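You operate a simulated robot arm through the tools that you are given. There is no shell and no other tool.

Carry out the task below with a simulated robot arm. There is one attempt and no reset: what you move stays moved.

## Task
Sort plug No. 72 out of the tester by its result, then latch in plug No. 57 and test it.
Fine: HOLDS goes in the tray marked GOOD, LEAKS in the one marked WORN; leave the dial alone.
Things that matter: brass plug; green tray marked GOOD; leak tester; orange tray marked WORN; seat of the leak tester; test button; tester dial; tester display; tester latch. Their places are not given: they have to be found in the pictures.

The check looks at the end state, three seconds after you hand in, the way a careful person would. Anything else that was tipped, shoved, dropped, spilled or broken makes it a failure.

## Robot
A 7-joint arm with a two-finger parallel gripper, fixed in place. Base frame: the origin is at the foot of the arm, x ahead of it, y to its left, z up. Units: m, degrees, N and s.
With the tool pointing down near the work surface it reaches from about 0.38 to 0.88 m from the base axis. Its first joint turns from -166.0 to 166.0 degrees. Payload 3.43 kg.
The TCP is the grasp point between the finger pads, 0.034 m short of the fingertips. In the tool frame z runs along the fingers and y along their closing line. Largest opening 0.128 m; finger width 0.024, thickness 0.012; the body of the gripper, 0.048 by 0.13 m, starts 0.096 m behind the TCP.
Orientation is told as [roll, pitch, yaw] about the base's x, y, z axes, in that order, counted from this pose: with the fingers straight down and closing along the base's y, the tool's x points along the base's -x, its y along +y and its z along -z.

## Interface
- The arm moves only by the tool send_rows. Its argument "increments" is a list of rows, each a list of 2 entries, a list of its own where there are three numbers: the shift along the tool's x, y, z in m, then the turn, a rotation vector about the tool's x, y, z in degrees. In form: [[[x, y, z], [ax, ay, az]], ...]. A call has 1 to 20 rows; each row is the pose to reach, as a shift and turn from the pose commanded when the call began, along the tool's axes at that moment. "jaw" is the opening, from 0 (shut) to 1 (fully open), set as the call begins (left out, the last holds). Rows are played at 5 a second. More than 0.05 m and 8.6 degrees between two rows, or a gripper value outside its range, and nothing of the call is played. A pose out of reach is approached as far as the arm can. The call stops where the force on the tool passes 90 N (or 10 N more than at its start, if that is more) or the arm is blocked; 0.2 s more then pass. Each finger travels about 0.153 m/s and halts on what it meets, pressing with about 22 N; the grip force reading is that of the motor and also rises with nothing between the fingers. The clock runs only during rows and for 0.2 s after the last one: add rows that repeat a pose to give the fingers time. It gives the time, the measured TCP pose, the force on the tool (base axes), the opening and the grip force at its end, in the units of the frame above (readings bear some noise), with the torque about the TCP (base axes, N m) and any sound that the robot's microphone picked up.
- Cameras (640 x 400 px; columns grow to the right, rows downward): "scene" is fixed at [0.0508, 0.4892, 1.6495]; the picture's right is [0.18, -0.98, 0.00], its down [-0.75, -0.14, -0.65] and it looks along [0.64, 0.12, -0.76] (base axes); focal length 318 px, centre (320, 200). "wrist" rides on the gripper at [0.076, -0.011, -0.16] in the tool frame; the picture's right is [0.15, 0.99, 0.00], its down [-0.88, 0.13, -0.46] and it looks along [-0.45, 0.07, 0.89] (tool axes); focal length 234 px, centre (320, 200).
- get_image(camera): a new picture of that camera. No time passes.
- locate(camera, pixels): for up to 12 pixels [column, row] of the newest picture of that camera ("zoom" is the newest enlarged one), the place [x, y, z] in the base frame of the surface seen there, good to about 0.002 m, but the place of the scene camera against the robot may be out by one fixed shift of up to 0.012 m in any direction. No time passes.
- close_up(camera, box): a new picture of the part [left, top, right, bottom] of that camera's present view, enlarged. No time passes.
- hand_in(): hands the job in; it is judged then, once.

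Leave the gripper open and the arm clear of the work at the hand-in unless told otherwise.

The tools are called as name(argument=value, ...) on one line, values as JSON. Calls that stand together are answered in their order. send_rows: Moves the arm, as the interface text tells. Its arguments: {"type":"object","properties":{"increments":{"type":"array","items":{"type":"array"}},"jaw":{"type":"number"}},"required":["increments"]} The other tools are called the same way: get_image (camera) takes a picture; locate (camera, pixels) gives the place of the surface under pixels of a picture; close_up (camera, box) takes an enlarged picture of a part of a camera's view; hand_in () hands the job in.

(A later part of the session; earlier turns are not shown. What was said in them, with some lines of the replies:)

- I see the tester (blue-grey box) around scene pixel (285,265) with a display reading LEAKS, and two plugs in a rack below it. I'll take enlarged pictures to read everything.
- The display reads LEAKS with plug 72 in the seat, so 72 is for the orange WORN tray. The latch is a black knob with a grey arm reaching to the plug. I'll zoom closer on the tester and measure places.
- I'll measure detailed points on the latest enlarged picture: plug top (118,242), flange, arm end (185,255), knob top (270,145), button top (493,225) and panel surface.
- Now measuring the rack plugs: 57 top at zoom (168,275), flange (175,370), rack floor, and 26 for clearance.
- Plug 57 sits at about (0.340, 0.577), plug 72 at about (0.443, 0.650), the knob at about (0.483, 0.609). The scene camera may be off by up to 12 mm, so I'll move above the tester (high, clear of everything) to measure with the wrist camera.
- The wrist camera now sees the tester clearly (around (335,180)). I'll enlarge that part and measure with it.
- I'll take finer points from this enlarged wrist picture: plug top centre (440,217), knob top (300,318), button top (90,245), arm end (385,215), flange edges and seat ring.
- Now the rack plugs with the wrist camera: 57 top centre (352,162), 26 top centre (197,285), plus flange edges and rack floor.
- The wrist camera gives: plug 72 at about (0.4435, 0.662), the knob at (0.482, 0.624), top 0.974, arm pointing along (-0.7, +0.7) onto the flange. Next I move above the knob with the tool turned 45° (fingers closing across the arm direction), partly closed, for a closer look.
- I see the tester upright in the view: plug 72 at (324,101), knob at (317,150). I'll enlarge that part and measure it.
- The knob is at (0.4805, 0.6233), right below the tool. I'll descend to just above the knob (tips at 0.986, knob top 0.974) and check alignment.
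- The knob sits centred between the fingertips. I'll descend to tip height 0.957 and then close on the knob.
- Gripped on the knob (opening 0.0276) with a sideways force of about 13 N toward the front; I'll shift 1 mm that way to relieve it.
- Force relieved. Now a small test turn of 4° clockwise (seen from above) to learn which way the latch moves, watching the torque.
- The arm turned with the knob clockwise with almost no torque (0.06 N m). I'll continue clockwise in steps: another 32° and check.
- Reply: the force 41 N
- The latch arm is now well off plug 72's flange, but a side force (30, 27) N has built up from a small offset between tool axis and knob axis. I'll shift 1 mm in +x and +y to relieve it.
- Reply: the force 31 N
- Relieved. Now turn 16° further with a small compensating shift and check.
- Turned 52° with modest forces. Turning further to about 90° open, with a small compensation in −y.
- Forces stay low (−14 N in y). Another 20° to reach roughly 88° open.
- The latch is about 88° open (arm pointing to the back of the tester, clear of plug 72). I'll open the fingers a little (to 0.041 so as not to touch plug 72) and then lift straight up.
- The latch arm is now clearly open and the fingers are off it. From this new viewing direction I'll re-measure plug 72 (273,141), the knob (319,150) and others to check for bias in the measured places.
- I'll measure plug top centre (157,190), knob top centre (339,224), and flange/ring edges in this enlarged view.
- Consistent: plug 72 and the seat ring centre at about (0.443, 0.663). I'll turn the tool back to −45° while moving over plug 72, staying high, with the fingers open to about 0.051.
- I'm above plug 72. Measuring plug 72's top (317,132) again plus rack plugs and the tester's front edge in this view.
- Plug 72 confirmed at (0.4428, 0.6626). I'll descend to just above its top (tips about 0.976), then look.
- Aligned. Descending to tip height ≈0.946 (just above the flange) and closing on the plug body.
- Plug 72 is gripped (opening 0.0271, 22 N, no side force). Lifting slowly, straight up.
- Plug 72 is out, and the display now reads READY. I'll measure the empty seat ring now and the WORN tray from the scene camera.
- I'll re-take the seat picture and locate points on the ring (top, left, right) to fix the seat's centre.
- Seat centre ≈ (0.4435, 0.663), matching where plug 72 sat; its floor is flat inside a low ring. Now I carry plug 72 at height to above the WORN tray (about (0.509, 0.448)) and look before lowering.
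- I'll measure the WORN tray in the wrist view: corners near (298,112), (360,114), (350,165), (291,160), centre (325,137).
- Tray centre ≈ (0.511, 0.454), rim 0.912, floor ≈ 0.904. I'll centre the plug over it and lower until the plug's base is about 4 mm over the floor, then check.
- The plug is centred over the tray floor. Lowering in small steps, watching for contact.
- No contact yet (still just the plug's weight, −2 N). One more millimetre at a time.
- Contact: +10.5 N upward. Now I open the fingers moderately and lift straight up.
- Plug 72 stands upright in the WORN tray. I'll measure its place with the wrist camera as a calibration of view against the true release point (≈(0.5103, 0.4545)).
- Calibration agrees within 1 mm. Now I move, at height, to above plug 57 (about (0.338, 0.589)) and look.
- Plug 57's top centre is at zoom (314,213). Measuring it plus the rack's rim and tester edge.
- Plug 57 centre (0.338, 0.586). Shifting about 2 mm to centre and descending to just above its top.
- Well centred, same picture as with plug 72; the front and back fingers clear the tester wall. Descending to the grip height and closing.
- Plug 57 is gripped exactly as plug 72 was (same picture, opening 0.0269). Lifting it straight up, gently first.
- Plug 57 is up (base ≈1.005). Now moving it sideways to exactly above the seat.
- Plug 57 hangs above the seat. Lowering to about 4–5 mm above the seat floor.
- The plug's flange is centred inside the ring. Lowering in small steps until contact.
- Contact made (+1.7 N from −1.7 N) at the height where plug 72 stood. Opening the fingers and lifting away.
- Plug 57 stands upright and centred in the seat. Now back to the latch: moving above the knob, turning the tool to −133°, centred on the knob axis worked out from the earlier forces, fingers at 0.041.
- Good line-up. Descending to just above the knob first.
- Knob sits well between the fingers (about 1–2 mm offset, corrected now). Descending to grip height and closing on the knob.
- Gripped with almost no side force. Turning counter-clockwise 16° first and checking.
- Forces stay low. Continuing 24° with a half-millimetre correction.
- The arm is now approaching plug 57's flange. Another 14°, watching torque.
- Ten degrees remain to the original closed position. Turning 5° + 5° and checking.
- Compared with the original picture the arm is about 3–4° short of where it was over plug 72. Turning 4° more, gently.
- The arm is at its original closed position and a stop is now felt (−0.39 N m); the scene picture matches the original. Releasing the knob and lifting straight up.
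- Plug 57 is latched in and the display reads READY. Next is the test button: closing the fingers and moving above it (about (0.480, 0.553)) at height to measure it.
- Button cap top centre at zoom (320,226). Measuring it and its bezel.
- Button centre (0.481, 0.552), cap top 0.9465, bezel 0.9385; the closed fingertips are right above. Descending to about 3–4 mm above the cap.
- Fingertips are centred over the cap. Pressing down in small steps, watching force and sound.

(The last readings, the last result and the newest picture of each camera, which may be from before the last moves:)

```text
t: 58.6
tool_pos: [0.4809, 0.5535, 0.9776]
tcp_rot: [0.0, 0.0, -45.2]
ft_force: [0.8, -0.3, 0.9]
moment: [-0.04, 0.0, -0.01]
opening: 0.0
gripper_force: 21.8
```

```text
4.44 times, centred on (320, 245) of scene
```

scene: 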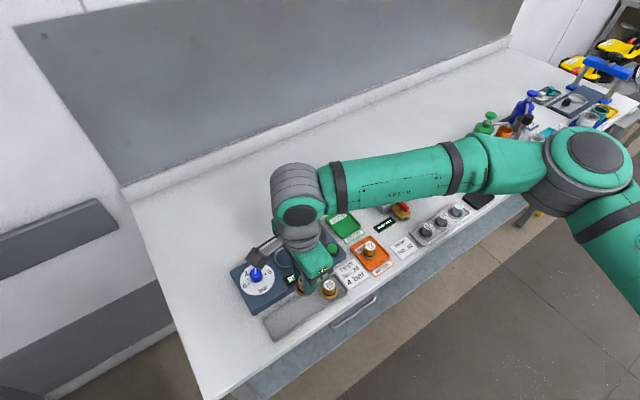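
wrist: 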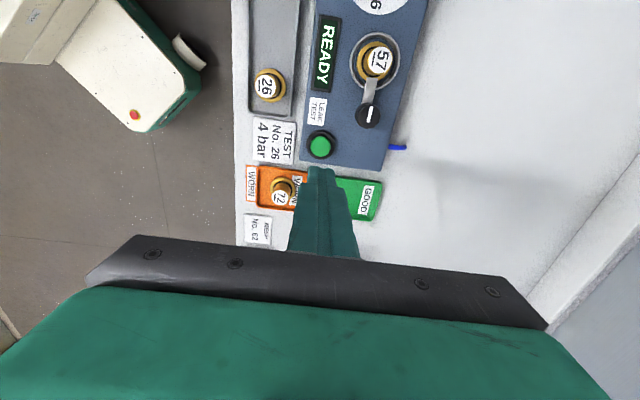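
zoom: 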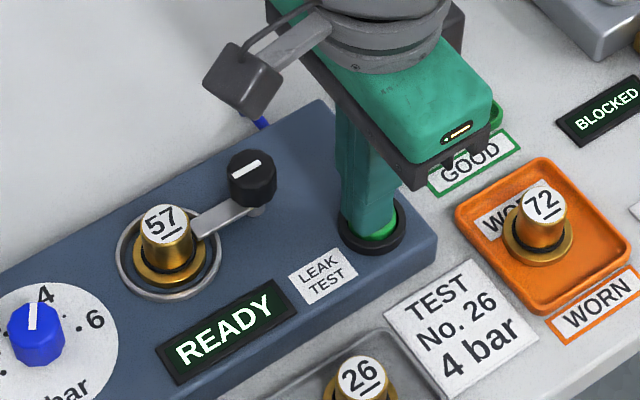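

Still READY with little force. Pressing further, a millimetre at a time.

send_rows(increments=[[[0, 0, 0.0008], [0, 0, 0]], [[0, 0, 0.0015], [0, 0, 0]]])

close_up(camera="scene", box=[270, 200, 370, 290])

```text
t: 59.2
tool_pos: [0.4799, 0.5539, 0.9764]
tcp_rot: [0.0, 0.1, -45.0]
ft_force: [-0.5, 1.4, 1.5]
moment: [0.01, 0.01, 0.0]
opening: 0.0001
gripper_force: 22.2
heard: click
```

```text
4.44 times, centred on (320, 245) of scene
```

zoom: 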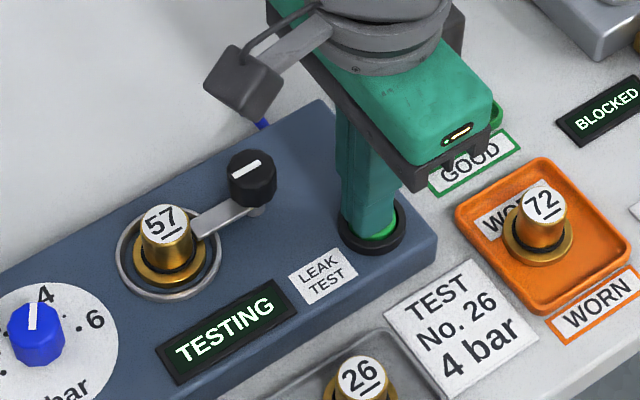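

A click was heard and the display reads TESTING. Lifting off the button straight up and waiting for the result.

send_rows(increments=[[[0, 0, -0.005], [0, 0, 0]], [[0, 0, -0.02], [0, 0, 0]], [[0, 0, -0.05], [0, 0, 0]], [[0, 0, -0.09], [0, 0, 0]], [[0, 0, -0.125], [0, 0, 0]], [[0, 0, -0.125], [0, 0, 0]], [[0, 0, -0.125], [0, 0, 0]], [[0, 0, -0.125], [0, 0, 0]]])

close_up(camera="scene", box=[240, 200, 400, 320])

```text
t: 61.0
tool_pos: [0.4809, 0.5528, 1.0985]
tcp_rot: [-0.1, -0.1, -45.1]
ft_force: [0.6, -0.2, 0.2]
moment: [0.01, 0.02, -0.03]
opening: 0.0
gripper_force: 22.1
```

```text
3.33 times, centred on (320, 260) of scene
```

zoom: 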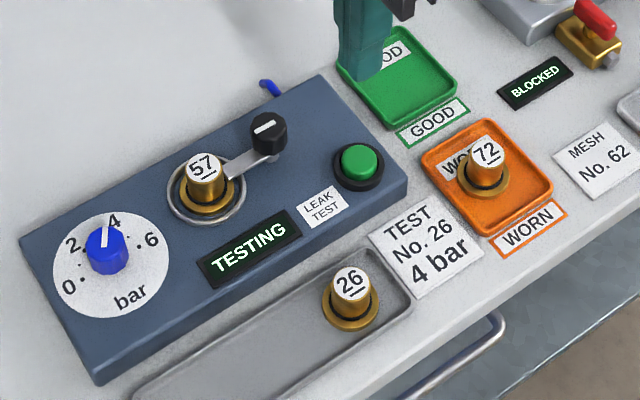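

Still TESTING. I raise the arm further, open the gripper and wait for the result.

send_rows(increments=[[[0, 0, -0.03], [0, 0, 0]], [[0, 0, -0.06], [0, 0, 0]], [[0, 0, -0.09], [0, 0, 0]], [[0, 0, -0.12], [0, 0, 0]], [[0, 0, -0.15], [0, 0, 0]], [[0, 0, -0.15], [0, 0, 0]], [[0, 0, -0.15], [0, 0, 0]], [[0, 0, -0.15], [0, 0, 0]], [[0, 0, -0.15], [0, 0, 0]], [[0, 0, -0.15], [0, 0, 0]], [[0, 0, -0.15], [0, 0, 0]], [[0, 0, -0.15], [0, 0, 0]], [[0, 0, -0.15], [0, 0, 0]], [[0, 0, -0.15], [0, 0, 0]]], jaw=1.0)

close_up(camera="scene", box=[240, 200, 400, 320])

get_image(camera="wrist")

```text
t: 64.0
tool_pos: [0.4796, 0.5516, 1.2505]
tcp_rot: [0.1, 0.1, -45.2]
ft_force: [0.4, -0.6, 0.3]
moment: [-0.01, 0.03, 0.03]
opening: 0.1282
gripper_force: 0.0
```

```text
3.33 times, centred on (320, 260) of scene
```

zoom: 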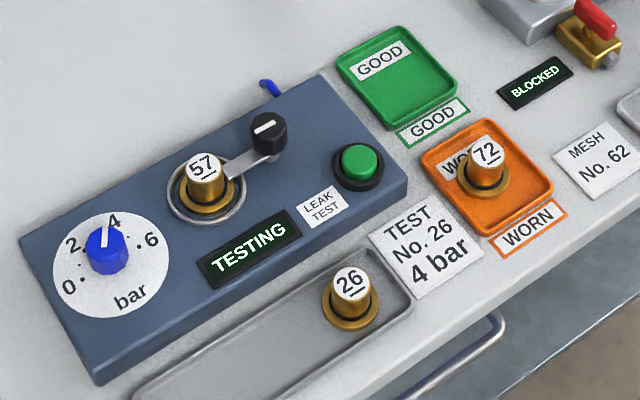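

```text
taken
```

wrist: 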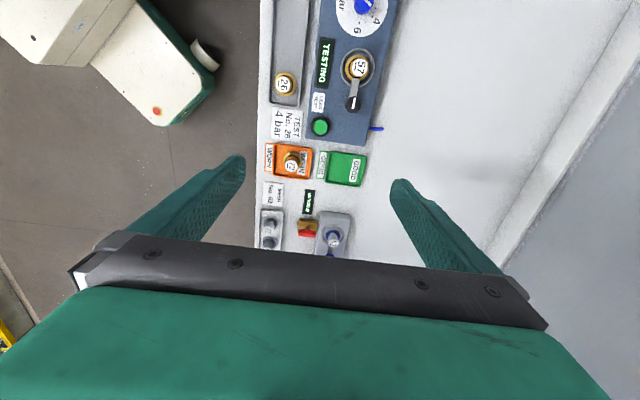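

Still TESTING at t = 64 s. Waiting several seconds more at the same pose.

send_rows(increments=[[[0, 0, 0], [0, 0, 0]], [[0, 0, 0], [0, 0, 0]], [[0, 0, 0], [0, 0, 0]], [[0, 0, 0], [0, 0, 0]], [[0, 0, 0], [0, 0, 0]], [[0, 0, 0], [0, 0, 0]], [[0, 0, 0], [0, 0, 0]], [[0, 0, 0], [0, 0, 0]], [[0, 0, 0], [0, 0, 0]], [[0, 0, 0], [0, 0, 0]], [[0, 0, 0], [0, 0, 0]], [[0, 0, 0], [0, 0, 0]], [[0, 0, 0], [0, 0, 0]], [[0, 0, 0], [0, 0, 0]], [[0, 0, 0], [0, 0, 0]], [[0, 0, 0], [0, 0, 0]], [[0, 0, 0], [0, 0, 0]], [[0, 0, 0], [0, 0, 0]], [[0, 0, 0], [0, 0, 0]], [[0, 0, 0], [0, 0, 0]]])

close_up(camera="scene", box=[240, 200, 400, 320])

```text
t: 68.2
tool_pos: [0.4799, 0.5522, 1.2498]
tcp_rot: [-0.1, -0.2, -45.1]
ft_force: [1.0, 0.4, 0.3]
moment: [0.04, -0.02, 0.03]
opening: 0.1279
gripper_force: 0.0
```

```text
3.33 times, centred on (320, 260) of scene
```

zoom: 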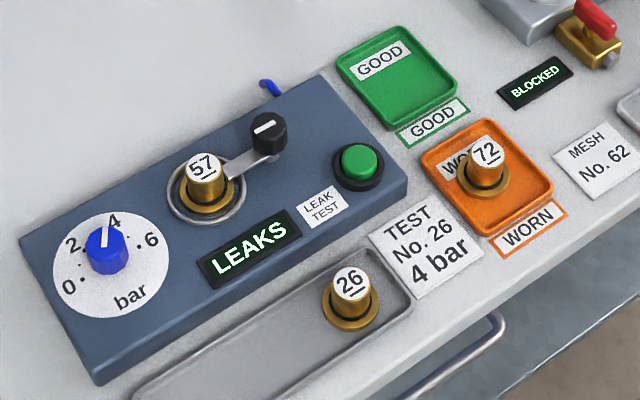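

The result for plug 57 is LEAKS; the task asks only to latch and test it, so it stays latched in the tester. I'll take a last overall look for anything disturbed.

get_image(camera="scene")

close_up(camera="scene", box=[350, 130, 530, 260])

```text
taken
```

scene: 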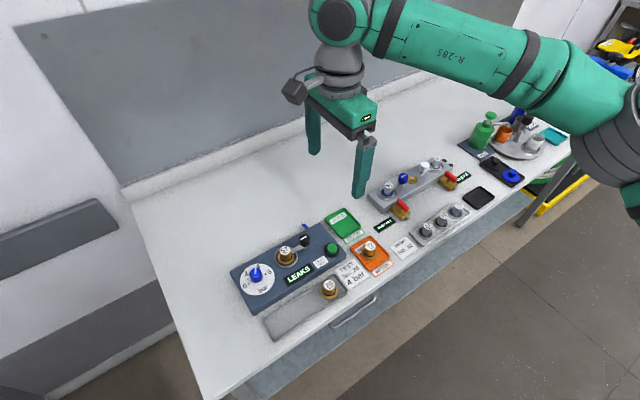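

```text
3.08 times, centred on (440, 195) of scene
```

zoom: 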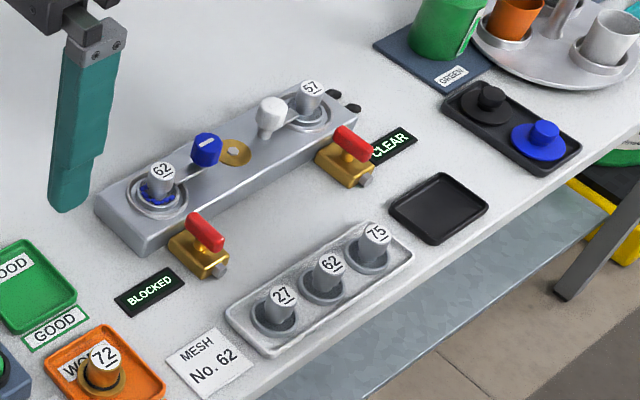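

Everything is in order: plug 72 upright in the WORN tray, plug 57 latched in the tester with its result LEAKS shown, the dial untouched, plug 26 still in its rack. The arm is high and clear with the gripper open. Handing in.

hand_in()

```text
The job is handed in.
```

Plug No. 72 is sorted, and plug No. 57 is latched in the tester and tested. The job is handed in.

- **Plug No. 72:** the display read LEAKS while it was in the tester, so it now stands upright in the orange WORN tray.
- **Plug No. 57:** I set it in the seat, closed the latch over it and pressed the test button. After TESTING, the display showed **LEAKS**. I left it latched in the tester, since the task asked only to latch and test it.
- **Everything else:** I left the dial alone and plug No. 26 is still in its rack. I saw nothing else moved or tipped in the last pictures. The arm is raised clear with the gripper open.
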